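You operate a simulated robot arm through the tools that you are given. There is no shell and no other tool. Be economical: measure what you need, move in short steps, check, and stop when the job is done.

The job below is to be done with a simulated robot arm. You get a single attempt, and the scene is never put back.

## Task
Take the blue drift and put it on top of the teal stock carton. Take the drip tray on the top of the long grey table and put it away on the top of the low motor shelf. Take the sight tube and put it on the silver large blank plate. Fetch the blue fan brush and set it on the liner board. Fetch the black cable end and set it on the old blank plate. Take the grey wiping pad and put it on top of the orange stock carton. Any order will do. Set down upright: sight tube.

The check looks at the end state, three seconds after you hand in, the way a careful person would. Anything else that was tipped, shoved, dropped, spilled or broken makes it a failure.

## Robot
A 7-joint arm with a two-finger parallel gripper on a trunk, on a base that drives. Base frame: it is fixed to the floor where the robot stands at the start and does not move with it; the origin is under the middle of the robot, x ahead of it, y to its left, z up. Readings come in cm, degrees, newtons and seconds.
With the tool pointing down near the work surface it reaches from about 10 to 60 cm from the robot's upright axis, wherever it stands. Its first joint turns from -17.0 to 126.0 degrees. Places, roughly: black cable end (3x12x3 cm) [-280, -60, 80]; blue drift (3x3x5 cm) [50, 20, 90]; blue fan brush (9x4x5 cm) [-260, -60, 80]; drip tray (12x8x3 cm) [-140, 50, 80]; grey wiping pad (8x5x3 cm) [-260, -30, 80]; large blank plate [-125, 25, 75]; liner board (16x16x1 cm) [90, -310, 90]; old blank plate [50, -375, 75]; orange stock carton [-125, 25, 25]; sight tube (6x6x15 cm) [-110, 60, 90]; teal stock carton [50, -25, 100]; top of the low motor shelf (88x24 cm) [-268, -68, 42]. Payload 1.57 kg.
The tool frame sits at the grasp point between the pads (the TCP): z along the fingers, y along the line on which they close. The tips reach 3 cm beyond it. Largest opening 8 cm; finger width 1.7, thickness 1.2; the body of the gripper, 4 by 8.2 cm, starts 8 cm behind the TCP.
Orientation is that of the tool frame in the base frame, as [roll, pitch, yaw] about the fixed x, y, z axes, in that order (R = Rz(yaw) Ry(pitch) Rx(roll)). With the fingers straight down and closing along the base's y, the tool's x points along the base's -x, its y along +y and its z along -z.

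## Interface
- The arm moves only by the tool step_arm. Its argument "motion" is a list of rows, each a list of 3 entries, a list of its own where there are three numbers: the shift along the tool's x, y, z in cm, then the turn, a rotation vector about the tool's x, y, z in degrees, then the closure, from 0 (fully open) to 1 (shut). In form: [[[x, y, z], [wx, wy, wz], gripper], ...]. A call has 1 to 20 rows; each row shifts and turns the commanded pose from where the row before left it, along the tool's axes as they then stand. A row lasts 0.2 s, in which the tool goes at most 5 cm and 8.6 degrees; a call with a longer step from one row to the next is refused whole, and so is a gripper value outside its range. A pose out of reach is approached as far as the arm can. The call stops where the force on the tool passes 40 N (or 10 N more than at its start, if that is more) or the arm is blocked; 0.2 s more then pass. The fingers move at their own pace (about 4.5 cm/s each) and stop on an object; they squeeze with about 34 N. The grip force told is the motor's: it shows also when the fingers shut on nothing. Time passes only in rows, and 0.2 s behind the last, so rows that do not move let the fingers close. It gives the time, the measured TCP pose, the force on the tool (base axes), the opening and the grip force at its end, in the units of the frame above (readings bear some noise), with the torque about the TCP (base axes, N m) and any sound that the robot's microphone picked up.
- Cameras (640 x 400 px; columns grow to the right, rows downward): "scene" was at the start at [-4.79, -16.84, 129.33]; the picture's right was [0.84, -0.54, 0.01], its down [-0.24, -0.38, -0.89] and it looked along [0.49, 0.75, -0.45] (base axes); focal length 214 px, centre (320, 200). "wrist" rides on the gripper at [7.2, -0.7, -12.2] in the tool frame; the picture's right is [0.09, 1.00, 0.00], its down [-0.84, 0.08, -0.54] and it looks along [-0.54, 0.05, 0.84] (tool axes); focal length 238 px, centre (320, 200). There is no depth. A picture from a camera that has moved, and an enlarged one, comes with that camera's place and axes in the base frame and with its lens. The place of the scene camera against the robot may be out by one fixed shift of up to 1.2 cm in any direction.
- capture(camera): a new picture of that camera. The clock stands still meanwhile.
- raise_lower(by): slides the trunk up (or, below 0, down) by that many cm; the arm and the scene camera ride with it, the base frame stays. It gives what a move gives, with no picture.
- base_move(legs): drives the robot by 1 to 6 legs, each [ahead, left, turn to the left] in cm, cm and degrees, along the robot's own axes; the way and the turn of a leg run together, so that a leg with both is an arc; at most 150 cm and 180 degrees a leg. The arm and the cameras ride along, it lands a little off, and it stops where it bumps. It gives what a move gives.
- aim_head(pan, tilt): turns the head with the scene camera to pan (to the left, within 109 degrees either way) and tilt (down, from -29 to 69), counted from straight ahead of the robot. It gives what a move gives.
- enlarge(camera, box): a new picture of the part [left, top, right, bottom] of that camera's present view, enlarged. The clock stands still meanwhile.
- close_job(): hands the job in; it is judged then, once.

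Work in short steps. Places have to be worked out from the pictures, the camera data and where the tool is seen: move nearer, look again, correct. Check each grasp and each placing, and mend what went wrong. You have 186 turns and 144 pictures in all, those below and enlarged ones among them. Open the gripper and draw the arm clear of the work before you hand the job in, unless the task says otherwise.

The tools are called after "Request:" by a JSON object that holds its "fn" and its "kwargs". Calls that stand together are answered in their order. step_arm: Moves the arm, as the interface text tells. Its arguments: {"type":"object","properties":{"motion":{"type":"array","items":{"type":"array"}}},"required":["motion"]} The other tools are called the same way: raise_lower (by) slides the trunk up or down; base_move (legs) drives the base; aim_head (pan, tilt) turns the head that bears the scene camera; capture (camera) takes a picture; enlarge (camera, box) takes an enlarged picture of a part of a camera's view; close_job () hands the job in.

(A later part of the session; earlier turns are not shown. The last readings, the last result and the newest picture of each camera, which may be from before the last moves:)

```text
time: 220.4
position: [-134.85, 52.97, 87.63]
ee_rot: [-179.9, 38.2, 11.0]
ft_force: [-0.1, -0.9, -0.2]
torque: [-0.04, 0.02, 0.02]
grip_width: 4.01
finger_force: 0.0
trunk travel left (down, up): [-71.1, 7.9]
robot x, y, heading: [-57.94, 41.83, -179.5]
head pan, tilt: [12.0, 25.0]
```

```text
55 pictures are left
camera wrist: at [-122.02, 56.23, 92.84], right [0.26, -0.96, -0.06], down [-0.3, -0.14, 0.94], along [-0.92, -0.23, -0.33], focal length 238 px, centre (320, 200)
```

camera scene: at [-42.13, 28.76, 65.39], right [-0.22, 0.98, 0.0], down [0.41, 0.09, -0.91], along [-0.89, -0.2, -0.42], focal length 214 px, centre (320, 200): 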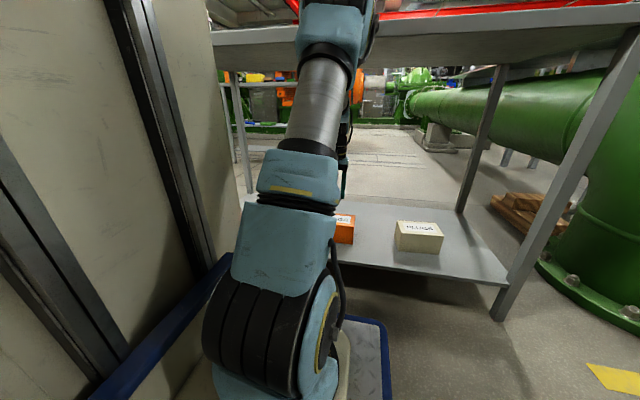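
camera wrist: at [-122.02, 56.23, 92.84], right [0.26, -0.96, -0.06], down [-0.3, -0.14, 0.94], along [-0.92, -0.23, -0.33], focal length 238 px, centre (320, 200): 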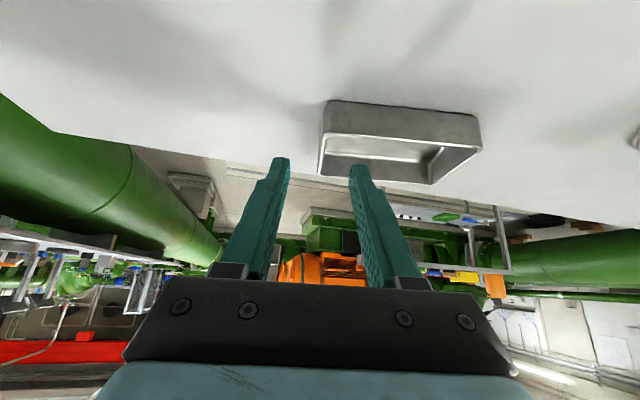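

On line with the wall. I advance 5.8 cm along the tool axis so the fingers straddle the end wall.

Request:
{"fn": "step_arm", "kwargs": {"motion": [[[0, 0.1, 1.5], [0, 0, 0], 0.5], [[0, 0, 1.5], [0, 0, 0], 0.5], [[0, 0, 1.5], [0, 0, 0], 0.5], [[0, 0, 1.3], [0, 0, 0], 0.5], [[0, 0, 0], [0, 0, 0], 0.5]]}}

Request:
{"fn": "capture", "kwargs": {"camera": "wrist"}}

```text
time: 221.6
position: [-138.46, 52.2, 83.2]
ee_rot: [-179.9, 38.4, 11.4]
ft_force: [4.6, 1.1, 19.1]
torque: [-0.43, 0.01, 0.21]
grip_width: 4.01
finger_force: 0.2
trunk travel left (down, up): [-71.1, 7.9]
robot x, y, heading: [-57.53, 42.09, -179.5]
head pan, tilt: [12.0, 25.0]
```

```text
54 pictures are left
camera wrist: at [-125.56, 55.4, 88.37], right [0.26, -0.96, -0.06], down [-0.3, -0.14, 0.94], along [-0.92, -0.23, -0.32], focal length 238 px, centre (320, 200)
```

wrist: 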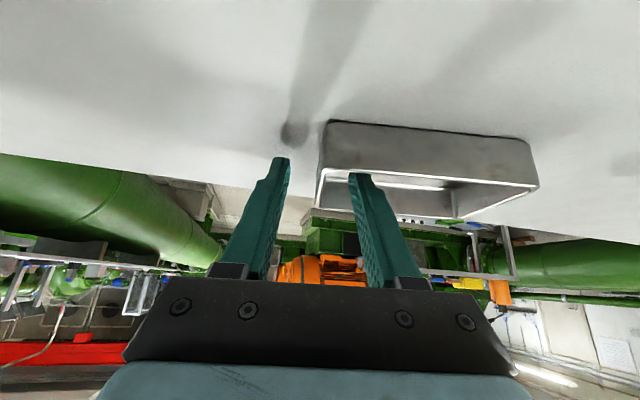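

Light contact below (≈19 N). I back off 0.3 cm and close on the wall.

Request:
{"fn": "step_arm", "kwargs": {"motion": [[[0, 0, -0.3], [0, 0, 0], 0.5], [[0, 0, 0], [0, 0, 0], 0.7], [[0, 0, 0], [0, 0, 0], 0.85], [[0, 0, 0], [0, 0, 0], 1], [[0, 0, 0], [0, 0, 0], 1], [[0, 0, 0], [0, 0, 0], 1]]}}

Request:
{"fn": "capture", "kwargs": {"camera": "wrist"}}

```text
time: 223.0
position: [-138.16, 52.28, 83.27]
ee_rot: [-180.0, 38.3, 11.1]
ft_force: [-0.3, 5.7, 11.6]
torque: [0.04, 0.01, -0.01]
grip_width: 0.38
finger_force: 24.4
trunk travel left (down, up): [-71.1, 7.9]
robot x, y, heading: [-57.75, 42.32, -179.6]
head pan, tilt: [12.0, 25.0]
```

```text
53 pictures are left
camera wrist: at [-125.28, 55.48, 88.45], right [0.26, -0.96, -0.06], down [-0.3, -0.14, 0.94], along [-0.92, -0.23, -0.33], focal length 238 px, centre (320, 200)
```

wrist: 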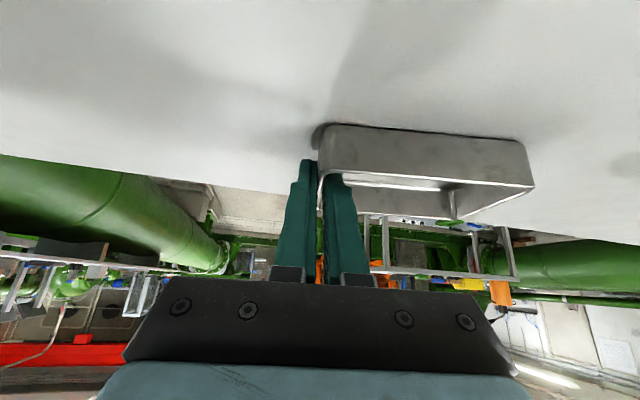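

Wall gripped (0.38 cm). I lift straight up 4 cm and check.

Request:
{"fn": "step_arm", "kwargs": {"motion": [[[-0.31, 0, -0.39], [0, 0, 0], 1], [[-0.62, 0, -0.79], [0, 0, 0], 1], [[-0.62, 0, -0.79], [0, 0, 0], 1], [[-0.93, 0, -1.18], [0, 0, 0], 1], [[0, 0, 0], [0, 0, 0], 1]]}}

Request:
{"fn": "capture", "kwargs": {"camera": "wrist"}}

```text
time: 224.2
position: [-138.16, 52.17, 87.26]
ee_rot: [180.0, 38.1, 11.1]
ft_force: [0.1, -0.5, -2.4]
torque: [0.16, 0.0, 0.03]
grip_width: 0.34
finger_force: 24.0
trunk travel left (down, up): [-71.1, 7.9]
robot x, y, heading: [-57.69, 42.35, -179.4]
head pan, tilt: [12.0, 25.0]
```

```text
52 pictures are left
camera wrist: at [-125.32, 55.41, 92.37], right [0.26, -0.96, -0.06], down [-0.3, -0.14, 0.94], along [-0.92, -0.23, -0.33], focal length 238 px, centre (320, 200)
```

wrist: 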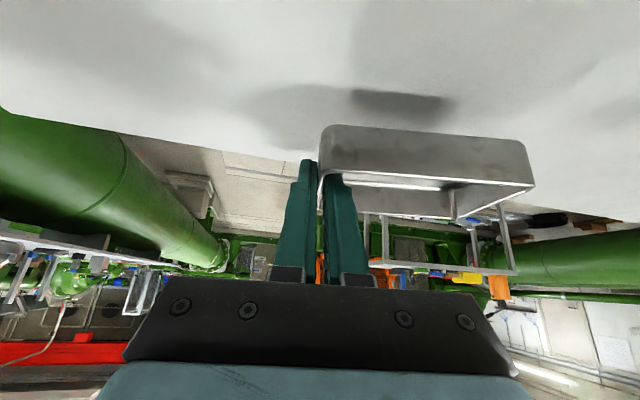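

The tray hangs level. I retract and raise it in one sweep, then drive back around to the stand.

Request:
{"fn": "step_arm", "kwargs": {"motion": [[[-0.62, 0, -0.79], [0, 0, 0], 1], [[-1.24, 0, -1.57], [0, 0, 0], 1], [[-1.24, 0, -1.57], [0, 0, 0], 1], [[1.19, 0.48, -2.46], [0, 0, 0], 1], [[1.19, 0.48, -2.46], [0, 0, 0], 1], [[1.19, 0.48, -2.46], [0, 0, 0], 1], [[1.19, 0.48, -2.46], [0, 0, 0], 1], [[1.19, 0.48, -2.46], [0, 0, 0], 1], [[1.19, 0.48, -2.46], [0, 0, 0], 1], [[1.19, 0.48, -2.46], [0, 0, 0], 1], [[1.93, 0.48, -1.52], [0, 0, 0], 1], [[1.93, 0.48, -1.52], [0, 0, 0], 1], [[0, 0, 0], [0, 0, 0], 1]]}}

Request:
{"fn": "base_move", "kwargs": {"legs": [[16, 0, 0], [-32, 0, 0]]}}

```text
time: 227.0
position: [-116.47, 52.36, 100.72]
ee_rot: [180.0, 38.1, 11.2]
ft_force: [0.3, -1.3, -2.7]
torque: [0.18, -0.01, -0.02]
grip_width: 0.37
finger_force: 24.6
out of reach, approached as far as the arm can: row 12
trunk travel left (down, up): [-71.1, 7.9]
robot x, y, heading: [-57.78, 42.56, -179.7]
head pan, tilt: [12.0, 25.0]
```

```text
time: 228.1
position: [-119.99, 52.26, 100.68]
ee_rot: [-179.9, 38.0, 10.9]
ft_force: [0.1, 0.0, -1.7]
torque: [0.2, -0.04, 0.01]
grip_width: 0.37
finger_force: 24.7
trunk travel left (down, up): [-71.1, 7.9]
robot x, y, heading: [-60.9, 41.73, -179.8]
head pan, tilt: [12.0, 25.0]
stopped in leg 1: the robot was blocked; the commanded pose is now the measured one
```

My first leg was wrong-signed and the base touched the table edge, stopping at once. I back away and check the tube still stands.

Request:
{"fn": "base_move", "kwargs": {"legs": [[-18, 0, 0]]}}

Request:
{"fn": "capture", "kwargs": {"camera": "scene"}}

```text
time: 229.7
position: [-102.01, 52.48, 100.7]
ee_rot: [180.0, 38.1, 10.8]
ft_force: [0.0, -1.1, -2.8]
torque: [0.13, -0.01, -0.02]
grip_width: 0.37
finger_force: 25.0
trunk travel left (down, up): [-71.1, 7.9]
robot x, y, heading: [-43.36, 41.75, -179.9]
head pan, tilt: [12.0, 25.0]
```

```text
51 pictures are left
camera scene: at [-43.95, 62.22, 135.39], right [-0.21, 0.98, 0.0], down [0.41, 0.09, -0.91], along [-0.89, -0.19, -0.42], focal length 214 px, centre (320, 200)
```

scene: 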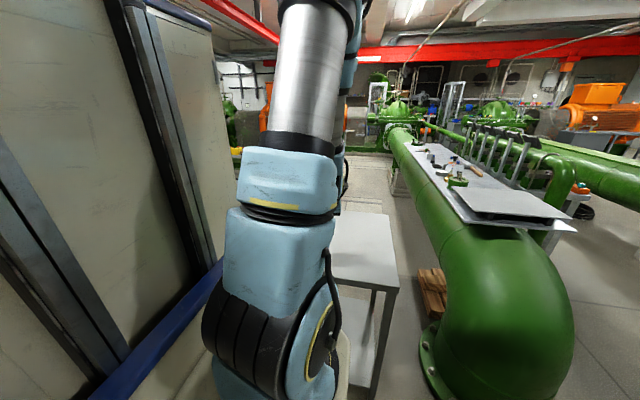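

I continue: raise a little, drive round the table end, turn 25° right and approach the stand, stopping a bit shorter than before.

Request:
{"fn": "raise_lower", "kwargs": {"by": 7}}

Request:
{"fn": "base_move", "kwargs": {"legs": [[0, 132, 0], [120, 0, 0], [0, 0, -25.5], [32, 0, 0]]}}

Request:
{"fn": "capture", "kwargs": {"camera": "wrist"}}

Request:
{"fn": "aim_head", "kwargs": {"pan": -108, "tilt": 35}}

Request:
{"fn": "capture", "kwargs": {"camera": "scene"}}

```text
time: 230.7
position: [-101.93, 52.44, 107.68]
ee_rot: [-180.0, 38.2, 10.8]
ft_force: [-0.3, -1.0, -2.9]
torque: [0.14, 0.0, 0.03]
grip_width: 0.37
finger_force: 24.3
trunk travel left (down, up): [-78.1, 0.9]
robot x, y, heading: [-43.08, 41.6, -179.9]
head pan, tilt: [12.0, 25.0]
```

```text
time: 246.0
position: [-242.01, -38.63, 107.64]
ee_rot: [179.9, 38.0, -14.9]
ft_force: [-0.6, -0.1, -2.0]
torque: [0.14, -0.06, 0.0]
grip_width: 0.37
finger_force: 24.5
trunk travel left (down, up): [-78.1, 0.9]
robot x, y, heading: [-193.43, -73.68, 154.2]
head pan, tilt: [12.0, 25.0]
```

```text
50 pictures are left
camera wrist: at [-229.1, -41.32, 112.84], right [-0.19, -0.98, -0.06], down [-0.33, 0.01, 0.94], along [-0.92, 0.2, -0.33], focal length 238 px, centre (320, 200)
```

wrist: 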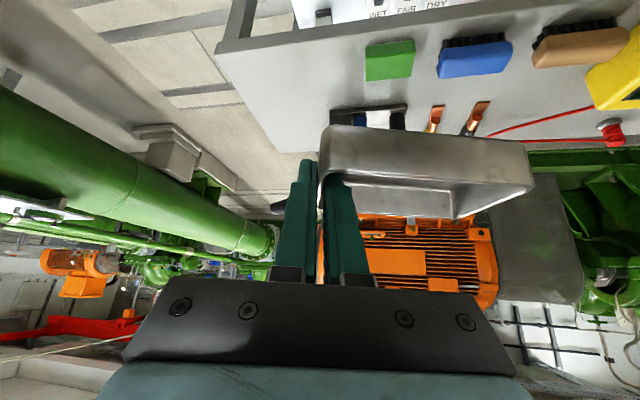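

```text
time: 248.0
position: [-241.99, -38.54, 107.65]
ee_rot: [180.0, 38.1, -14.9]
ft_force: [-0.1, -0.4, -2.7]
torque: [0.13, -0.04, 0.0]
grip_width: 0.36
finger_force: 24.7
trunk travel left (down, up): [-78.1, 0.9]
robot x, y, heading: [-193.51, -73.41, 154.3]
head pan, tilt: [-108.0, 35.0]
```

```text
49 pictures are left
camera scene: at [-170.16, -50.8, 140.82], right [0.72, -0.69, 0.0], down [-0.4, -0.42, -0.82], along [0.57, 0.59, -0.57], focal length 214 px, centre (320, 200)
```

scene: 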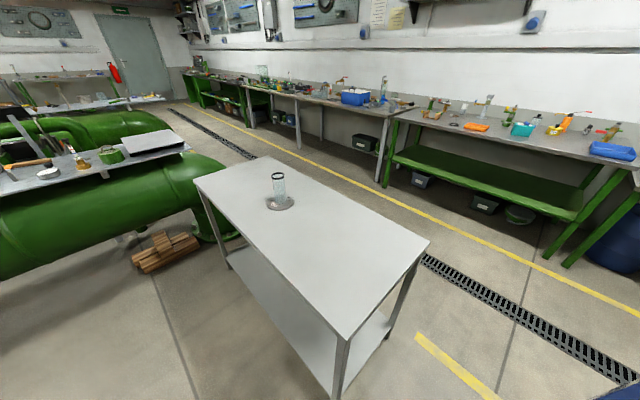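

Tube still upright. I square the tool to the shelf (yaw 0) and lower the trunk 56 cm in front of the stand.

Request:
{"fn": "step_arm", "kwargs": {"motion": [[[0, 0, 0], [-4.6, 0, -5.85], 1], [[0, 0, 0], [-4.6, 0, -5.85], 1], [[0, 0, 0], [0, 0, 0], 1]]}}

Request:
{"fn": "raise_lower", "kwargs": {"by": -40}}

Request:
{"fn": "raise_lower", "kwargs": {"by": -14}}

Request:
{"fn": "aim_head", "kwargs": {"pan": 10, "tilt": 30}}

Request:
{"fn": "capture", "kwargs": {"camera": "wrist"}}

Request:
{"fn": "capture", "kwargs": {"camera": "scene"}}

```text
time: 248.8
position: [-242.06, -38.63, 107.72]
ee_rot: [180.0, 38.1, -0.1]
ft_force: [0.4, -1.1, -3.1]
torque: [0.16, -0.03, 0.02]
grip_width: 0.36
finger_force: 24.1
trunk travel left (down, up): [-78.1, 0.9]
robot x, y, heading: [-193.52, -73.5, 154.4]
head pan, tilt: [-108.0, 35.0]
```

```text
time: 252.7
position: [-242.03, -38.56, 67.64]
ee_rot: [-179.9, 38.1, -0.1]
ft_force: [0.2, 0.0, -2.1]
torque: [0.15, -0.05, 0.01]
grip_width: 0.36
finger_force: 24.4
trunk travel left (down, up): [-38.1, 40.9]
robot x, y, heading: [-193.49, -73.66, 154.4]
head pan, tilt: [-108.0, 35.0]
```

```text
time: 254.3
position: [-242.09, -38.67, 53.65]
ee_rot: [179.9, 38.1, 0.0]
ft_force: [0.8, -0.6, -2.7]
torque: [0.12, -0.03, -0.02]
grip_width: 0.34
finger_force: 24.8
trunk travel left (down, up): [-24.1, 54.9]
robot x, y, heading: [-193.25, -73.5, 154.3]
head pan, tilt: [-108.0, 35.0]
```

```text
time: 256.3
position: [-241.99, -38.69, 53.64]
ee_rot: [180.0, 38.1, -0.1]
ft_force: [-0.8, -0.2, -2.8]
torque: [0.14, -0.02, 0.01]
grip_width: 0.35
finger_force: 24.5
trunk travel left (down, up): [-24.1, 54.9]
robot x, y, heading: [-193.45, -73.84, 154.2]
head pan, tilt: [10.0, 30.0]
```

```text
48 pictures are left
camera wrist: at [-228.84, -37.93, 58.88], right [0.07, -1.0, -0.06], down [-0.32, -0.08, 0.94], along [-0.94, -0.05, -0.33], focal length 238 px, centre (320, 200)
```

wrist: 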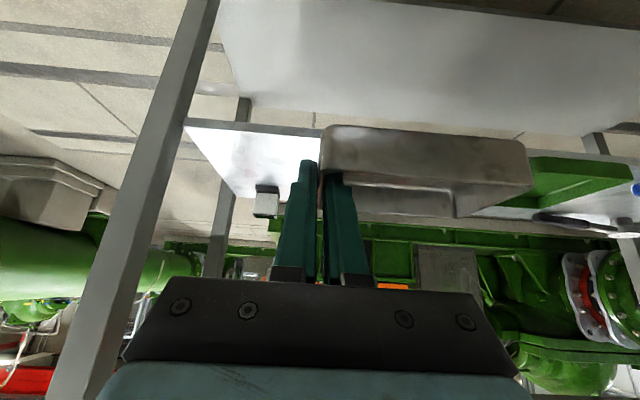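

```text
47 pictures are left
camera scene: at [-184.94, -54.73, 87.59], right [0.27, 0.96, 0.0], down [0.48, -0.14, -0.87], along [-0.83, 0.23, -0.5], focal length 214 px, centre (320, 200)
```

scene: 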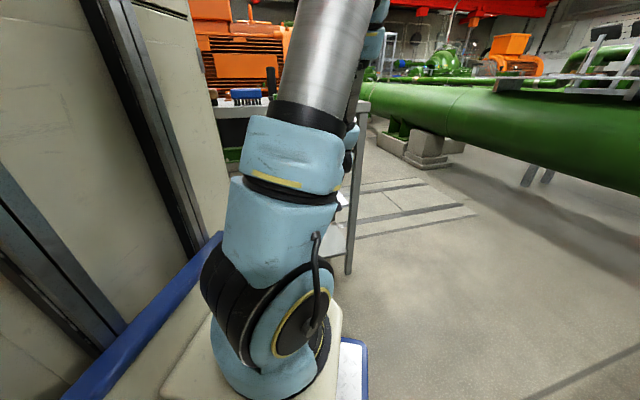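

The middle shelf top is at z≈41 with free space ahead. I go down 3 cm and advance 18 cm under the upper board.

Request:
{"fn": "step_arm", "kwargs": {"motion": [[[0.93, 0, 1.18], [0, 0, 0], 1], [[0.93, 0, 1.18], [0, 0, 0], 1], [[-1.57, 0, 1.23], [0, 0, 0], 1], [[-1.57, 0, 1.23], [0, 0, 0], 1], [[-1.57, 0, 1.23], [0, 0, 0], 1], [[-1.57, 0, 1.23], [0, 0, 0], 1], [[-1.57, 0, 1.23], [0, 0, 0], 1], [[-1.57, 0, 1.23], [0, 0, 0], 1], [[0, 0, 0], [0, 0, 0], 1]]}}

Request:
{"fn": "capture", "kwargs": {"camera": "wrist"}}

Request:
{"fn": "capture", "kwargs": {"camera": "scene"}}

```text
time: 258.3
position: [-253.84, -38.67, 50.67]
ee_rot: [180.0, 37.9, -0.1]
ft_force: [0.9, 0.2, -2.8]
torque: [0.14, -0.05, 0.01]
grip_width: 0.38
finger_force: 24.5
trunk travel left (down, up): [-24.1, 54.9]
robot x, y, heading: [-193.75, -73.53, 154.5]
head pan, tilt: [10.0, 30.0]
```

```text
46 pictures are left
camera wrist: at [-240.73, -37.95, 55.89], right [0.07, -1.0, -0.06], down [-0.33, -0.08, 0.94], along [-0.94, -0.05, -0.33], focal length 238 px, centre (320, 200)
```

wrist: 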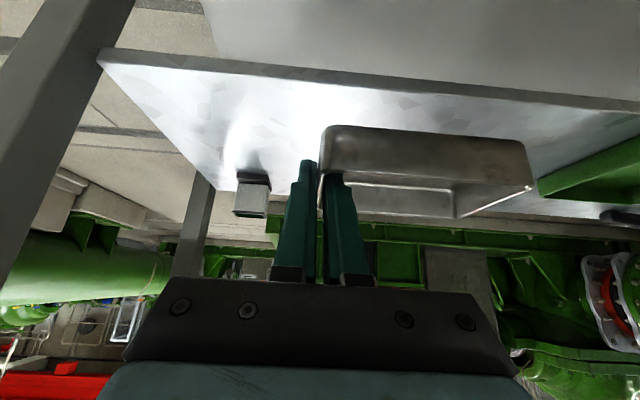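

```text
45 pictures are left
camera scene: at [-184.94, -54.73, 87.59], right [0.27, 0.96, 0.0], down [0.48, -0.14, -0.87], along [-0.83, 0.23, -0.5], focal length 214 px, centre (320, 200)
```

scene: 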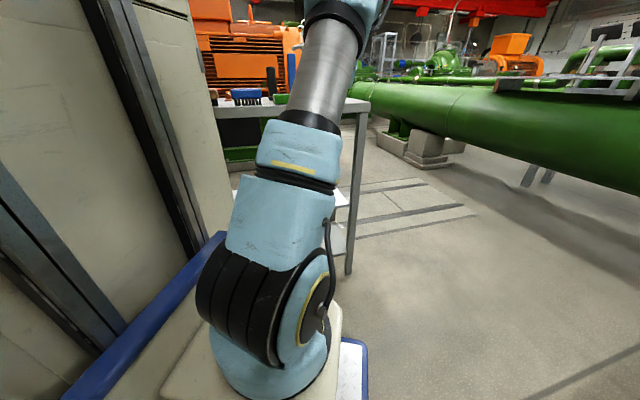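

Clear. Advance 6 cm more, then lower to near the shelf.

Request:
{"fn": "step_arm", "kwargs": {"motion": [[[-1.57, 0, 1.23], [0, 0, 0], 1], [[-1.57, 0, 1.23], [0, 0, 0], 1], [[-1.57, 0, 1.23], [0, 0, 0], 1], [[0.93, 0, 1.18], [0, 0, 0], 1], [[0.93, 0, 1.18], [0, 0, 0], 1], [[0.31, 0, 0.4], [0, 0, 0], 1], [[0, 0, 0], [0, 0, 0], 1]]}}

Request:
{"fn": "capture", "kwargs": {"camera": "wrist"}}

```text
time: 259.9
position: [-259.88, -38.52, 47.15]
ee_rot: [-180.0, 38.1, 0.0]
ft_force: [0.0, -0.3, -2.2]
torque: [0.1, -0.04, 0.0]
grip_width: 0.37
finger_force: 24.0
trunk travel left (down, up): [-24.1, 54.9]
robot x, y, heading: [-193.75, -73.73, 154.5]
head pan, tilt: [10.0, 30.0]
```

```text
44 pictures are left
camera wrist: at [-246.69, -37.92, 52.35], right [0.07, -1.0, -0.06], down [-0.32, -0.08, 0.94], along [-0.94, -0.05, -0.33], focal length 238 px, centre (320, 200)
```

wrist: 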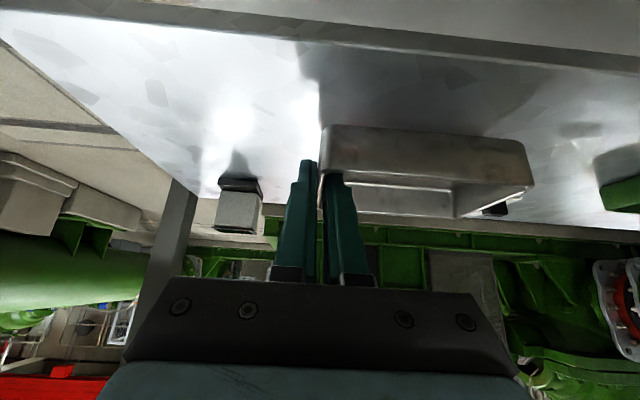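

Near the shelf; I lower in small steps to contact.

Request:
{"fn": "step_arm", "kwargs": {"motion": [[[0.31, 0, 0.4], [0, 0, 0], 1], [[0.25, 0, 0.31], [0, 0, 0], 1], [[0.19, 0, 0.24], [0, 0, 0], 1], [[0.19, 0, 0.24], [0, 0, 0], 1], [[0.15, 0, 0.2], [0, 0, 0], 1], [[0.15, 0, 0.2], [0, 0, 0], 1], [[0, 0, 0], [0, 0, 0], 1]]}}

```text
time: 261.5
position: [-259.81, -38.61, 45.28]
ee_rot: [180.0, 38.2, -0.1]
ft_force: [-0.2, 0.2, -2.2]
torque: [0.17, -0.05, -0.03]
grip_width: 0.35
finger_force: 24.3
trunk travel left (down, up): [-24.1, 54.9]
robot x, y, heading: [-193.23, -73.67, 154.4]
head pan, tilt: [10.0, 30.0]
```

Request:
{"fn": "step_arm", "kwargs": {"motion": [[[0.15, 0, 0.2], [0, 0, 0], 1], [[0.15, 0, 0.2], [0, 0, 0], 1], [[0.15, 0, 0.2], [0, 0, 0], 1], [[0.15, 0, 0.2], [0, 0, 0], 1], [[0.15, 0, 0.2], [0, 0, 0], 1], [[0.15, 0, 0.2], [0, 0, 0], 1], [[0, 0, 0], [0, 0, 0], 1]]}}

Request:
{"fn": "capture", "kwargs": {"camera": "wrist"}}

```text
time: 262.5
position: [-260.18, -38.53, 44.76]
ee_rot: [-179.7, 38.7, 0.0]
ft_force: [5.2, -0.9, 18.0]
torque: [-0.2, -0.62, 0.13]
grip_width: 0.38
finger_force: 25.4
trunk travel left (down, up): [-24.1, 54.9]
robot x, y, heading: [-193.2, -73.57, 154.3]
head pan, tilt: [10.0, 30.0]
stopped in row 4: the force on the tool passed its limit at 45 N (the readings are from after the stop); the commanded pose is now the measured one
```

```text
43 pictures are left
camera wrist: at [-246.94, -37.91, 49.8], right [0.07, -1.0, -0.06], down [-0.31, -0.08, 0.95], along [-0.95, -0.05, -0.32], focal length 238 px, centre (320, 200)
```

wrist: 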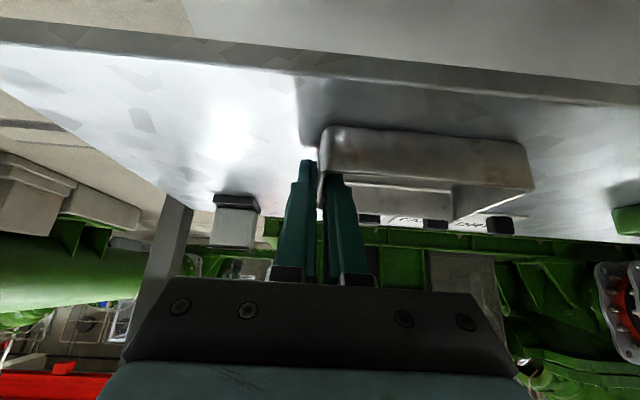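

Tray is down on the shelf. I open the fingers moderately, withdraw along the tool axis, and check.

Request:
{"fn": "step_arm", "kwargs": {"motion": [[[-0.06, 0, -0.08], [0, 0, 0], 0.9], [[0, 0, 0], [0, 0, 0], 0.75], [[0, 0, 0], [0, 0, 0], 0.6], [[0, 0, 0], [0, 0, 0], 0.55], [[0, 0, 0], [0, 0, 0], 0.55], [[0, 0, -1], [0, 0, 0], 0.55], [[0, 0, -2], [0, 0, 0], 0.55], [[0, 0, -2], [0, 0, 0], 0.55], [[0, 0, -2], [0, 0, 0], 0.55], [[0, 0, 0], [0, 0, 0], 0.55]]}}

Request:
{"fn": "capture", "kwargs": {"camera": "wrist"}}

```text
time: 264.7
position: [-256.0, -38.55, 50.08]
ee_rot: [-179.9, 38.4, 0.1]
ft_force: [-0.1, 0.2, -0.2]
torque: [-0.05, 0.06, 0.0]
grip_width: 3.59
finger_force: 0.1
trunk travel left (down, up): [-24.1, 54.9]
robot x, y, heading: [-193.88, -73.64, 154.1]
head pan, tilt: [10.0, 30.0]
```

```text
42 pictures are left
camera wrist: at [-242.68, -37.97, 55.24], right [0.07, -1.0, -0.06], down [-0.32, -0.08, 0.94], along [-0.95, -0.05, -0.32], focal length 238 px, centre (320, 200)
```

wrist: 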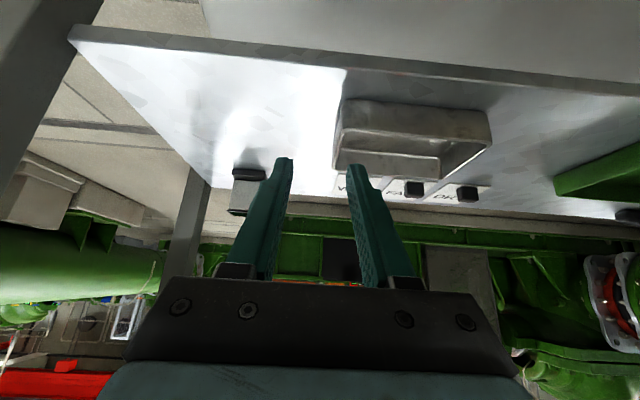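

The tray sits flat on the middle shelf. I withdraw, raise, restore the tool to vertical, and re-position for the blue brush.

Request:
{"fn": "step_arm", "kwargs": {"motion": [[[1.97, 0, -1.54], [0, 0, 0], 0.4], [[1.97, 0, -1.54], [0, 0, 0], 0.4], [[1.97, 0, -1.54], [0, 0, 0], 0.4], [[1.97, 0, -1.54], [0, 0, 0], 0.4], [[1.97, 0, -1.54], [0, 0, 0], 0.4], [[1.57, 0, -1.23], [0, 0, 0], 0.4], [[0, 0, 0], [0, 0, 0], 0.4]]}}

Request:
{"fn": "raise_lower", "kwargs": {"by": 40}}

Request:
{"fn": "raise_lower", "kwargs": {"by": 14.5}}

Request:
{"fn": "step_arm", "kwargs": {"motion": [[[0, 0, 0], [0, 7.6, 0], 0.1], [[0, 0, 0], [0, 7.6, 0], 0.1], [[0, 0, -2], [0, 7.7, 0], 0.1], [[0, 0, -2], [0, 7.7, 0], 0.1], [[0, 0, -2], [0, 7.7, 0], 0.1], [[0, 0, -2], [0, 0, 7.5], 0.1], [[0, 0, -2], [0, 0, 7.5], 0.1], [[0, 0, 0], [0, 0, 0], 0.1]]}}

Request:
{"fn": "base_move", "kwargs": {"legs": [[-8, 0, 0], [0, 0, 15.7], [9, 5.6, 0]]}}

Request:
{"fn": "capture", "kwargs": {"camera": "wrist"}}

```text
time: 266.3
position: [-241.32, -38.61, 50.04]
ee_rot: [-179.8, 38.5, 0.2]
ft_force: [0.2, 0.2, 0.3]
torque: [-0.01, -0.03, -0.01]
grip_width: 4.79
finger_force: 0.1
trunk travel left (down, up): [-24.1, 54.9]
robot x, y, heading: [-193.65, -73.24, 154.2]
head pan, tilt: [10.0, 30.0]
```

```text
time: 270.1
position: [-241.28, -38.56, 89.94]
ee_rot: [-179.8, 38.5, 0.0]
ft_force: [0.1, 0.3, -0.1]
torque: [0.01, 0.02, -0.05]
grip_width: 4.81
finger_force: 0.1
trunk travel left (down, up): [-64.1, 14.9]
robot x, y, heading: [-193.45, -73.21, 154.1]
head pan, tilt: [10.0, 30.0]
```

```text
time: 271.8
position: [-241.27, -38.61, 104.44]
ee_rot: [-179.8, 38.6, 0.0]
ft_force: [-0.4, -0.1, 0.1]
torque: [0.02, -0.02, 0.01]
grip_width: 4.79
finger_force: 0.0
trunk travel left (down, up): [-78.6, 0.4]
robot x, y, heading: [-193.34, -73.55, 154.4]
head pan, tilt: [10.0, 30.0]
```

```text
time: 273.6
position: [-239.66, -38.54, 114.17]
ee_rot: [-179.8, 0.3, -15.1]
ft_force: [-0.5, -0.5, -0.6]
torque: [-0.01, -0.02, -0.05]
grip_width: 7.21
finger_force: 0.1
trunk travel left (down, up): [-78.6, 0.4]
robot x, y, heading: [-193.4, -73.52, 154.2]
head pan, tilt: [10.0, 30.0]
```

```text
time: 276.4
position: [-249.92, -60.07, 114.3]
ee_rot: [-180.0, 0.2, 0.8]
ft_force: [0.2, 1.0, 0.4]
torque: [-0.01, 0.02, 0.01]
grip_width: 7.19
finger_force: 0.1
trunk travel left (down, up): [-78.6, 0.4]
robot x, y, heading: [-196.23, -80.83, 170.1]
head pan, tilt: [10.0, 30.0]
```

```text
41 pictures are left
camera wrist: at [-242.66, -59.26, 126.45], right [0.11, -0.99, 0.0], down [-0.83, -0.09, 0.55], along [-0.54, -0.06, -0.84], focal length 238 px, centre (320, 200)
```

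wrist: 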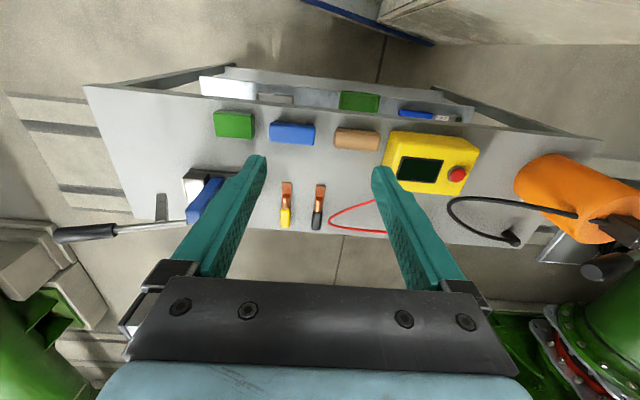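

Clear view: blue brush around (−256.5, −55.6), black cable end behind it. I move over the brush, turn the fingers to close along x and come down some.

Request:
{"fn": "step_arm", "kwargs": {"motion": [[[-2.3, -1.5, 0], [0, 0, 0], 0.1], [[-2.3, -1.5, 0], [0, 0, 0], 0.1], [[-2.3, -1.5, 0], [0, 0, 0], 0.1], [[0, 0, 0], [0, 0, 8.3], 0.1], [[0, 0, 0], [0, 0, 8.3], 0.1], [[0, 0, 0], [0, 0, 8.3], 0.1], [[0, 0, 0], [0, 0, 8.3], 0.1], [[0, 0, 0], [0, 0, 8.3], 0.1], [[0, 0, 0], [0, 0, 8.3], 0.1], [[0, 0, 0], [0, 0, 8.3], 0.1], [[0, 0, 0], [0, 0, 8.3], 0.1], [[0, 0, 0], [0, 0, 8.3], 0.1], [[0, 0, 3], [0, 0, 8.3], 0.1], [[0, 0, 3], [0, 0, 8], 0.1], [[0, 0, 3], [0, 0, 0], 0.1], [[0, 0, 0], [0, 0, 0], 0.1]]}}

Request:
{"fn": "capture", "kwargs": {"camera": "wrist"}}

```text
time: 279.8
position: [-257.01, -55.51, 105.34]
ee_rot: [179.9, 0.1, -90.3]
ft_force: [0.3, 0.5, 0.2]
torque: [-0.01, 0.01, 0.0]
grip_width: 7.18
finger_force: 0.0
trunk travel left (down, up): [-78.6, 0.4]
robot x, y, heading: [-196.14, -81.32, 170.5]
head pan, tilt: [10.0, 30.0]
```

```text
40 pictures are left
camera wrist: at [-256.21, -62.77, 117.42], right [-1.0, -0.09, 0.0], down [-0.07, 0.84, 0.54], along [-0.05, 0.54, -0.84], focal length 238 px, centre (320, 200)
```

wrist: 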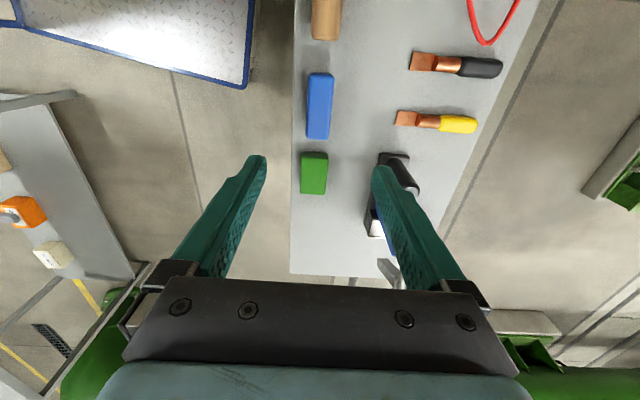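

Brush centre (−256.9, −55.8). I descend to z≈84.5 with a 6 cm opening and check.

Request:
{"fn": "step_arm", "kwargs": {"motion": [[[0.3, 0, 3], [0, 0, 0], 0.25], [[0, 0, 3], [0, 0, 0], 0.25], [[0, 0, 3], [0, 0, 0], 0.25], [[0, 0, 3], [0, 0, 0], 0.25], [[0, 0, 3], [0, 0, 0], 0.25], [[0, 0, 3], [0, 0, 0], 0.25], [[0, 0, 2], [0, 0, 0], 0.25], [[0, 0, 0.8], [0, 0, 0], 0.25], [[0, 0, 0], [0, 0, 0], 0.25]]}}

Request:
{"fn": "capture", "kwargs": {"camera": "wrist"}}

```text
time: 281.8
position: [-257.05, -55.81, 84.31]
ee_rot: [179.8, 0.1, -90.2]
ft_force: [1.0, 0.4, -0.1]
torque: [-0.03, 0.0, 0.02]
grip_width: 5.99
finger_force: 0.1
trunk travel left (down, up): [-78.6, 0.4]
robot x, y, heading: [-195.73, -81.06, 170.2]
head pan, tilt: [10.0, 30.0]
```

```text
39 pictures are left
camera wrist: at [-256.38, -63.01, 96.62], right [-1.0, -0.09, 0.0], down [-0.07, 0.84, 0.54], along [-0.05, 0.54, -0.84], focal length 238 px, centre (320, 200)
```

wrist: 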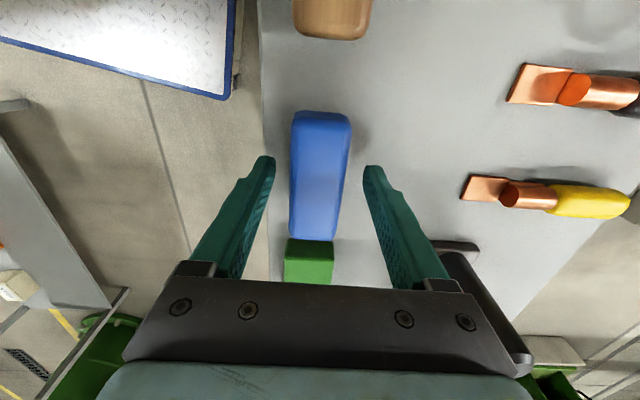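

Brush centred between the fingers. I go 0.8 cm lower and close.

Request:
{"fn": "step_arm", "kwargs": {"motion": [[[-0.3, 0, 0.8], [0, 0, 0], 0.25], [[0, 0, 0], [0, 0, 0], 0.4], [[0, 0, 0], [0, 0, 0], 0.5], [[0, 0, 0], [0, 0, 0], 0.6], [[0, 0, 0], [0, 0, 0], 0.65], [[0, 0, 0], [0, 0, 0], 0.65], [[0, 0, -1], [0, 0, 0], 0.65], [[0, 0, -2], [0, 0, 0], 0.65], [[0, 0, -3], [0, 0, 0], 0.65], [[0, 0, 0], [0, 0, 0], 0.65]]}}

Request:
{"fn": "capture", "kwargs": {"camera": "wrist"}}

```text
time: 284.0
position: [-256.95, -55.51, 89.63]
ee_rot: [179.7, 0.1, -90.1]
ft_force: [-0.2, -0.4, -0.3]
torque: [0.0, -0.03, -0.01]
grip_width: 3.34
finger_force: 34.2
trunk travel left (down, up): [-78.6, 0.4]
robot x, y, heading: [-195.86, -81.55, 170.3]
head pan, tilt: [10.0, 30.0]
```

```text
38 pictures are left
camera wrist: at [-256.34, -62.66, 101.87], right [-1.0, -0.09, 0.0], down [-0.07, 0.84, 0.54], along [-0.05, 0.54, -0.84], focal length 238 px, centre (320, 200)
```

wrist: 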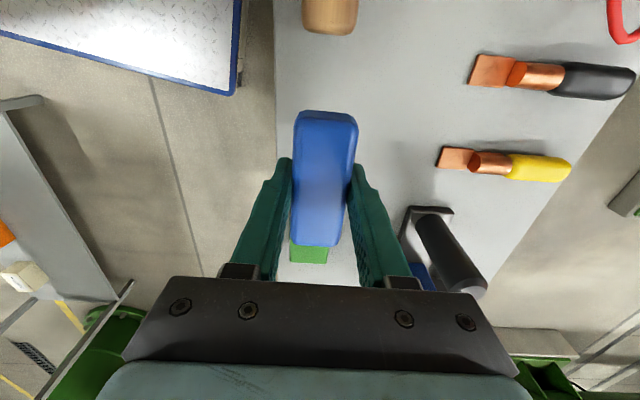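

Brush held. I raise and drive out: back to open floor, turn to heading 0, then look along the bench line for the liner board.

Request:
{"fn": "step_arm", "kwargs": {"motion": [[[0, 0, -3], [0, 0, 0], 0.65], [[0, 0, -3], [0, 0, 0], 0.65], [[0, 0, -3], [0, 0, 0], 0.65], [[0, 0, -3], [0, 0, 0], 0.65], [[0, 0, -3], [0, 0, 0], 0.65], [[0, 0, -3], [0, 0, 0], 0.65], [[0, -3, 0], [0, 0, 0], 0.65], [[0, -3, 0], [0, 0, 0], 0.65], [[0, -3, 0], [0, 0, 0], 0.65], [[0, 0, 0], [0, 0, 0], 0.65]]}}

Request:
{"fn": "base_move", "kwargs": {"legs": [[-132.5, 27, 0], [0, 0, -170], [65, 0, 0], [0, -110, 0]]}}

Request:
{"fn": "aim_head", "kwargs": {"pan": -45, "tilt": 25}}

Request:
{"fn": "capture", "kwargs": {"camera": "scene"}}

```text
time: 286.2
position: [-247.92, -55.79, 107.8]
ee_rot: [179.8, 0.1, -90.2]
ft_force: [0.2, 0.7, -1.3]
torque: [-0.01, 0.01, 0.0]
grip_width: 3.33
finger_force: 34.0
trunk travel left (down, up): [-78.6, 0.4]
robot x, y, heading: [-195.91, -81.36, 170.3]
head pan, tilt: [10.0, 30.0]
```

```text
time: 308.3
position: [49.87, -256.74, 107.79]
ee_rot: [179.8, 0.2, 99.9]
ft_force: [-0.2, 0.1, -0.9]
torque: [0.01, 0.0, 0.0]
grip_width: 3.33
finger_force: 34.0
trunk travel left (down, up): [-78.6, 0.4]
robot x, y, heading: [-6.09, -240.99, 0.2]
head pan, tilt: [10.0, 30.0]
```

```text
time: 309.6
position: [49.89, -256.76, 107.75]
ee_rot: [179.7, 0.1, 99.8]
ft_force: [0.0, 0.3, -1.3]
torque: [0.0, 0.0, 0.02]
grip_width: 3.34
finger_force: 33.9
trunk travel left (down, up): [-78.6, 0.4]
robot x, y, heading: [-5.94, -240.76, 0.5]
head pan, tilt: [-45.0, 25.0]
```

```text
37 pictures are left
camera scene: at [-7.02, -271.15, 142.89], right [-0.7, -0.71, 0.0], down [-0.3, 0.3, -0.91], along [0.64, -0.64, -0.42], focal length 214 px, centre (320, 200)
```

scene: 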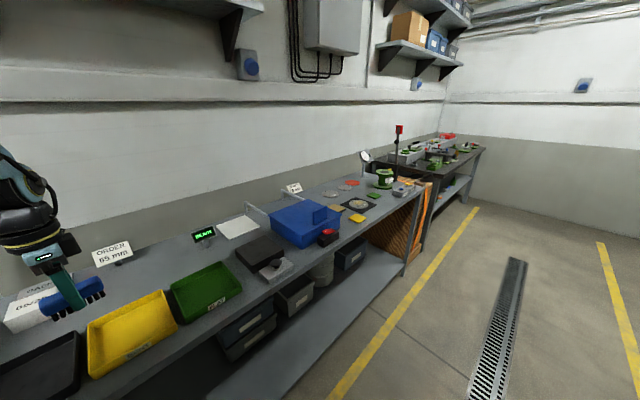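

I see a white square (liner board candidate) and a round plate on a dark square farther on. I enlarge to confirm.

Request:
{"fn": "enlarge", "kwargs": {"camera": "scene", "box": [180, 160, 440, 290]}}

```text
2.46 times, centred on (310, 225) of scene
camera zoom: at [-7.02, -271.15, 142.89], right [-0.7, -0.71, 0.0], down [-0.3, 0.3, -0.91], along [0.64, -0.64, -0.42], focal length 528 px, centre (345, 138)
```

zoom: 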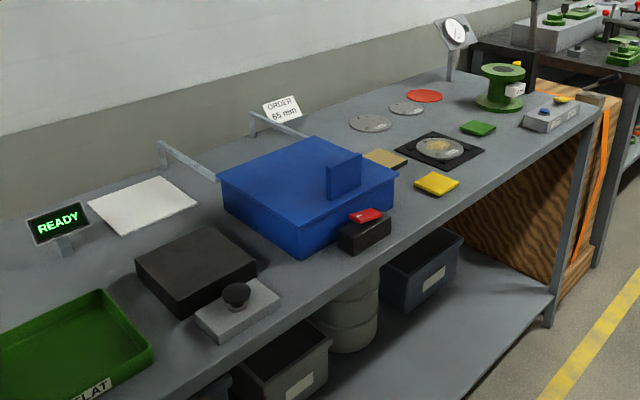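

The white square is the liner board at about (82, −305); the worn disc on the black mat at ~(57, −366) is the old blank plate. I raise the hand and drive right 52 cm to face the liner board.

Request:
{"fn": "step_arm", "kwargs": {"motion": [[[0, 0, -3], [0, 0, 0], 0.65], [[0, 0, -3], [0, 0, 0], 0.65], [[0, 0, -3], [0, 0, 0], 0.65], [[0, 0, 0], [0, 0, 0], 0.65]]}}

Request:
{"fn": "base_move", "kwargs": {"legs": [[0, -52, 0], [3, 0, 0]]}}

Request:
{"fn": "capture", "kwargs": {"camera": "wrist"}}

```text
time: 310.6
position: [49.81, -256.69, 116.7]
ee_rot: [179.8, 0.1, 99.8]
ft_force: [-0.1, 0.1, -0.7]
torque: [0.0, 0.02, 0.02]
grip_width: 3.35
finger_force: 33.7
trunk travel left (down, up): [-78.6, 0.4]
robot x, y, heading: [-5.77, -241.02, 0.2]
head pan, tilt: [-45.0, 25.0]
```

```text
time: 314.0
position: [52.68, -309.65, 116.74]
ee_rot: [179.8, 0.0, 99.3]
ft_force: [-0.2, 0.1, -0.2]
torque: [0.0, -0.03, -0.01]
grip_width: 3.31
finger_force: 33.8
trunk travel left (down, up): [-78.6, 0.4]
robot x, y, heading: [-2.79, -293.28, -0.4]
head pan, tilt: [-45.0, 25.0]
```

```text
35 pictures are left
camera wrist: at [50.79, -302.58, 128.96], right [0.97, 0.25, 0.0], down [0.21, -0.81, 0.54], along [0.14, -0.53, -0.84], focal length 238 px, centre (320, 200)
```

wrist: 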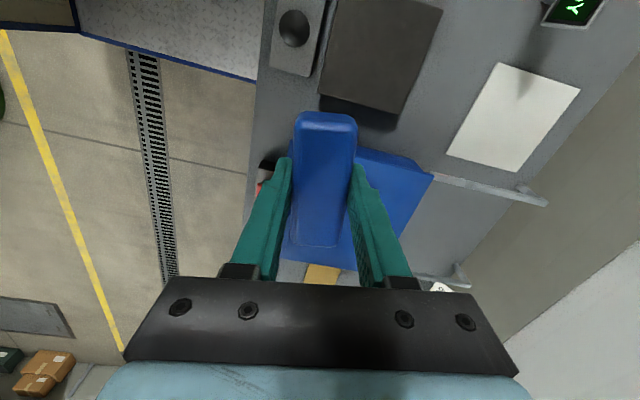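

Board centre ≈ (85, −304.5), near edge x≈77. I creep 3 cm ahead and extend the arm toward (80.5, −304.5).

Request:
{"fn": "base_move", "kwargs": {"legs": [[3, 0, 0]]}}

Request:
{"fn": "step_arm", "kwargs": {"motion": [[[0.12, 2.79, 0], [0, 0, 0], 0.65], [[0.12, 2.79, 0], [0, 0, 0], 0.65], [[0.12, 2.79, 0], [0, 0, 0], 0.65], [[0.12, 2.79, 0], [0, 0, 0], 0.65], [[0.12, 2.79, 0], [0, 0, 0], 0.65], [[0.12, 2.79, 0], [0, 0, 0], 0.65], [[0.12, 2.79, 0], [0, 0, 0], 0.65], [[0.12, 2.79, 0], [0, 0, 0], 0.65], [[0.12, 2.79, 0], [0, 0, 0], 0.65], [[0, 0, 0], [0, 0, 0], 0.65]]}}

Request:
{"fn": "capture", "kwargs": {"camera": "wrist"}}

```text
time: 314.9
position: [55.64, -309.61, 116.68]
ee_rot: [179.8, 0.1, 99.2]
ft_force: [0.3, -0.7, 0.1]
torque: [0.02, -0.01, 0.02]
grip_width: 3.35
finger_force: 34.6
trunk travel left (down, up): [-78.6, 0.4]
robot x, y, heading: [-0.17, -293.22, -0.4]
head pan, tilt: [-45.0, 25.0]
```

```text
time: 317.1
position: [80.21, -304.57, 116.76]
ee_rot: [179.8, 0.1, 99.3]
ft_force: [-0.1, 0.0, 0.1]
torque: [-0.02, 0.03, -0.04]
grip_width: 3.34
finger_force: 33.9
trunk travel left (down, up): [-78.6, 0.4]
robot x, y, heading: [0.06, -293.41, -0.0]
head pan, tilt: [-45.0, 25.0]
```

```text
34 pictures are left
camera wrist: at [78.47, -297.58, 129.02], right [0.97, 0.25, 0.0], down [0.21, -0.81, 0.54], along [0.14, -0.53, -0.84], focal length 238 px, centre (320, 200)
```

wrist: 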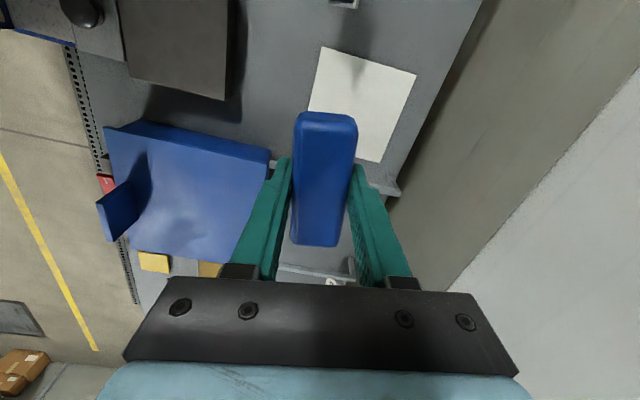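

Refined: board at z≈86, centre (87, −304). I extend 3.5 cm more and come down to ~z 101.

Request:
{"fn": "step_arm", "kwargs": {"motion": [[[-0.1, 1.75, 0], [0, 0, 0], 0.65], [[-0.1, 1.75, 0], [0, 0, 0], 0.65], [[0, 0, 3], [0, 0, 0], 0.65], [[0, 0, 3], [0, 0, 0], 0.65], [[0, 0, 3], [0, 0, 0], 0.65], [[0, 0, 3], [0, 0, 0], 0.65], [[0, 0, 3], [0, 0, 0], 0.65], [[0, 0, 0], [0, 0, 0], 0.65]]}}

Request:
{"fn": "capture", "kwargs": {"camera": "wrist"}}

```text
time: 318.9
position: [84.04, -304.07, 101.87]
ee_rot: [179.8, 0.1, 99.2]
ft_force: [-0.2, -0.8, -0.2]
torque: [-0.02, -0.01, 0.03]
grip_width: 3.31
finger_force: 33.9
trunk travel left (down, up): [-78.6, 0.4]
robot x, y, heading: [0.37, -293.39, -0.3]
head pan, tilt: [-45.0, 25.0]
```

```text
33 pictures are left
camera wrist: at [82.11, -297.07, 114.02], right [0.97, 0.25, 0.0], down [0.21, -0.81, 0.54], along [0.14, -0.53, -0.84], focal length 238 px, centre (320, 200)
```

wrist: 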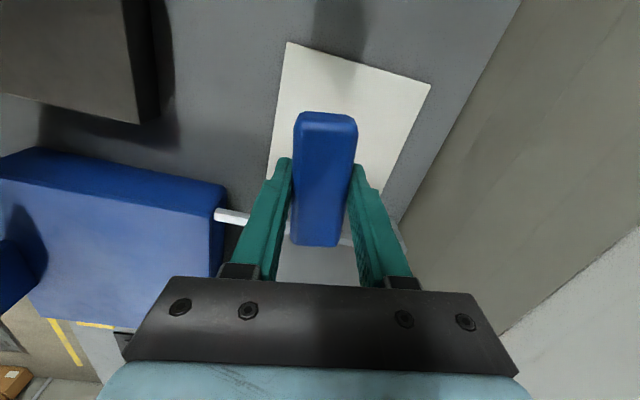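

Centred on the board. I lower to ~92 then feel for contact.

Request:
{"fn": "step_arm", "kwargs": {"motion": [[[0, 0.5, 3], [0, 0, 0], 0.65], [[0, 0, 3], [0, 0, 0], 0.65], [[0, 0, 2.5], [0, 0, 0], 0.65], [[0, 0, 1], [0, 0, 0], 0.65], [[0, 0, 0], [0, 0, 0], 0.65]]}}

Request:
{"fn": "capture", "kwargs": {"camera": "wrist"}}

```text
time: 320.1
position: [84.49, -304.13, 92.35]
ee_rot: [179.7, 0.0, 99.2]
ft_force: [-0.2, 0.7, -1.4]
torque: [0.01, 0.0, 0.03]
grip_width: 3.33
finger_force: 34.5
trunk travel left (down, up): [-78.6, 0.4]
robot x, y, heading: [0.24, -293.27, -0.3]
head pan, tilt: [-45.0, 25.0]
```

```text
32 pictures are left
camera wrist: at [82.56, -297.08, 104.58], right [0.97, 0.25, 0.0], down [0.21, -0.81, 0.54], along [0.14, -0.53, -0.84], focal length 238 px, centre (320, 200)
```

wrist: 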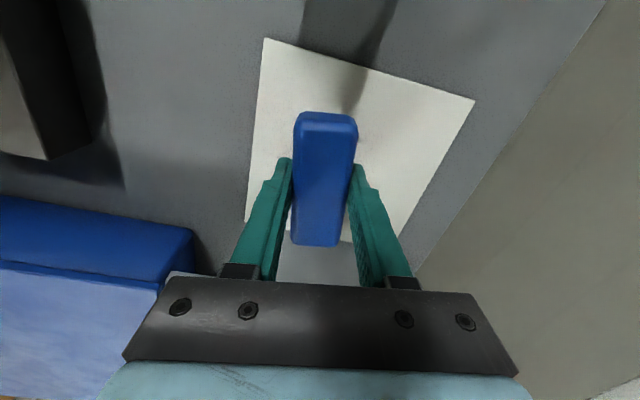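

Good. Lower in small steps to contact.

Request:
{"fn": "step_arm", "kwargs": {"motion": [[[0, 0, 0.4], [0, 0, 0], 0.65], [[0, 0, 0.4], [0, 0, 0], 0.65], [[0, 0, 0.3], [0, 0, 0], 0.65], [[0, 0, 0.3], [0, 0, 0], 0.65], [[0, 0, 0.25], [0, 0, 0], 0.65], [[0, 0, 0.25], [0, 0, 0], 0.65], [[0, 0, 0], [0, 0, 0], 0.65]]}}

```text
time: 321.7
position: [84.41, -304.0, 90.43]
ee_rot: [179.7, 0.1, 99.3]
ft_force: [1.0, 0.5, 0.6]
torque: [0.02, -0.01, -0.01]
grip_width: 3.34
finger_force: 34.0
trunk travel left (down, up): [-78.6, 0.4]
robot x, y, heading: [0.3, -293.47, -0.4]
head pan, tilt: [-45.0, 25.0]
```

Request:
{"fn": "step_arm", "kwargs": {"motion": [[[0, 0, 0.25], [0, 0, 0], 0.65], [[0, 0, 0.25], [0, 0, 0], 0.65], [[0, 0, 0.25], [0, 0, 0], 0.65], [[0, 0, 0.25], [0, 0, 0], 0.65], [[0, 0, 0.25], [0, 0, 0], 0.65], [[0, 0, 0.25], [0, 0, 0], 0.65], [[0, 0, 0.25], [0, 0, 0], 0.65], [[0, 0, 0], [0, 0, 0], 0.65]]}}

Request:
{"fn": "capture", "kwargs": {"camera": "wrist"}}

```text
time: 323.5
position: [84.37, -304.01, 89.11]
ee_rot: [179.5, 0.1, 99.3]
ft_force: [-3.5, 0.6, 29.3]
torque: [0.06, 0.27, 0.01]
grip_width: 3.34
finger_force: 34.0
trunk travel left (down, up): [-78.6, 0.4]
robot x, y, heading: [-0.24, -293.39, -0.3]
head pan, tilt: [-45.0, 25.0]
```

```text
31 pictures are left
camera wrist: at [82.55, -297.05, 101.24], right [0.97, 0.25, 0.01], down [0.21, -0.81, 0.54], along [0.14, -0.53, -0.84], focal length 238 px, centre (320, 200)
```

wrist: 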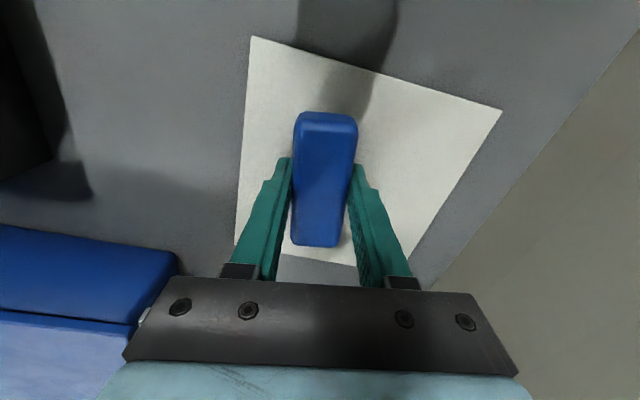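

Brush is down on the board. I release gently, rise and check.

Request:
{"fn": "step_arm", "kwargs": {"motion": [[[0, 0, -0.2], [0, 0, 0], 0.6], [[0, 0, 0], [0, 0, 0], 0.53], [[0, 0, 0], [0, 0, 0], 0.45], [[0, 0, 0], [0, 0, 0], 0.35], [[0, 0, 0], [0, 0, 0], 0.35], [[0, 0, -1], [0, 0, 0], 0.35], [[0, 0, -2], [0, 0, 0], 0.35], [[0, 0, -3], [0, 0, 0], 0.35], [[0, 0, -3], [0, 0, 0], 0.35], [[0, 0, -3], [0, 0, 0], 0.35], [[0, 0, -3], [0, 0, 0], 0.35], [[0, 0, -3], [0, 0, 0], 0.35], [[0, 0, -3], [0, 0, 0], 0.35], [[0, 0, -3], [0, 0, 0], 0.35], [[0, 0, 0], [0, 0, 0], 0.35]]}}

Request:
{"fn": "capture", "kwargs": {"camera": "wrist"}}

```text
time: 326.7
position: [84.29, -304.0, 113.09]
ee_rot: [179.8, 0.1, 99.4]
ft_force: [0.0, -0.1, -0.3]
torque: [0.03, 0.0, 0.0]
grip_width: 5.2
finger_force: 0.0
trunk travel left (down, up): [-78.6, 0.4]
robot x, y, heading: [0.35, -293.14, -0.3]
head pan, tilt: [-45.0, 25.0]
```

```text
30 pictures are left
camera wrist: at [82.44, -296.98, 125.12], right [0.97, 0.25, 0.0], down [0.21, -0.81, 0.54], along [0.14, -0.53, -0.84], focal length 238 px, centre (320, 200)
```

wrist: 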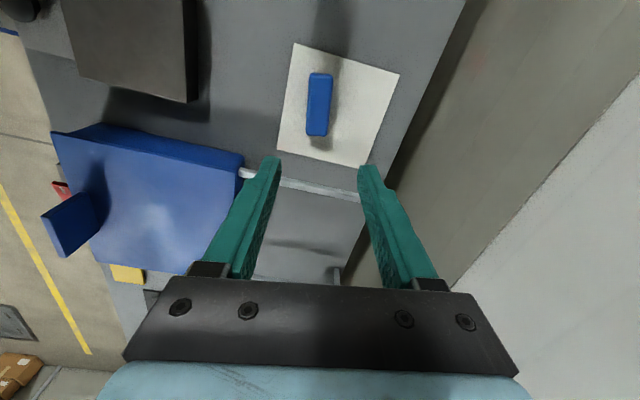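

The brush sits on the liner board. I retract, square the wrist, and drive back to the stand for the cable end.

Request:
{"fn": "step_arm", "kwargs": {"motion": [[[0.4, -3.2, 0], [0, 0, 0], 0.3], [[0.4, -3.2, 0], [0, 0, 0], 0.3], [[0.4, -3.2, 0], [0, 0, 0], 0.3], [[0.4, -3.2, 0], [0, 0, 0], 0.3], [[0.4, -3.2, 0], [0, 0, 0], 0.3], [[0.4, -3.2, 0], [0, 0, 0], 0.3], [[0.4, -3.2, 0], [0, 0, 0], 0.3], [[0.4, -3.2, 0], [0, 0, 0], 0.3], [[0.4, -3.2, 0], [0, 0, 0], 0.3], [[0, 0, 0], [0, 0, -8], 0.3], [[0, 0, 0], [0, 0, -8], 0.3], [[0, 0, 0], [0, 0, -8], 0.3], [[0, 0, 0], [0, 0, -8], 0.3], [[0, 0, 0], [0, 0, -8], 0.3], [[0, 0, 0], [0, 0, -8], 0.3], [[0, 0, 0], [0, 0, -8], 0.3], [[0, 0, 0], [0, 0, -8], 0.3], [[0, 0, 0], [0, 0, -8], 0.3], [[0, 0, 0], [0, 0, -8], 0.3]]}}

Request:
{"fn": "base_move", "kwargs": {"legs": [[-5, 0, 0], [0, 120, 0], [0, 42, 0], [-65, 0, 0], [0, 0, 170], [128, -26, 0]]}}

Request:
{"fn": "capture", "kwargs": {"camera": "wrist"}}

```text
time: 330.7
position: [55.18, -305.12, 112.73]
ee_rot: [-179.9, 0.1, 179.5]
ft_force: [-0.7, 0.8, -0.9]
torque: [0.0, 0.01, -0.01]
grip_width: 5.61
finger_force: 0.1
trunk travel left (down, up): [-78.6, 0.4]
robot x, y, heading: [0.07, -293.25, -0.4]
head pan, tilt: [-45.0, 25.0]
```

```text
time: 355.7
position: [-243.87, -64.47, 112.81]
ee_rot: [180.0, 0.2, -10.7]
ft_force: [-1.1, 0.0, 0.5]
torque: [-0.03, -0.02, 0.02]
grip_width: 5.6
finger_force: 0.1
trunk travel left (down, up): [-78.6, 0.4]
robot x, y, heading: [-191.57, -85.71, 169.7]
head pan, tilt: [-45.0, 25.0]
```

```text
29 pictures are left
camera wrist: at [-236.73, -65.12, 125.0], right [-0.09, -1.0, 0.0], down [-0.83, 0.08, 0.55], along [-0.54, 0.05, -0.84], focal length 238 px, centre (320, 200)
```

wrist: 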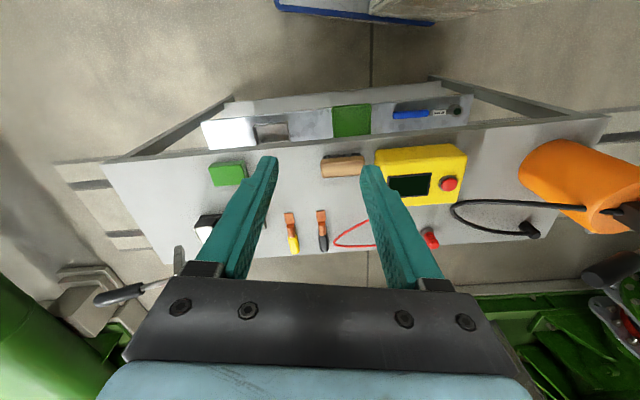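

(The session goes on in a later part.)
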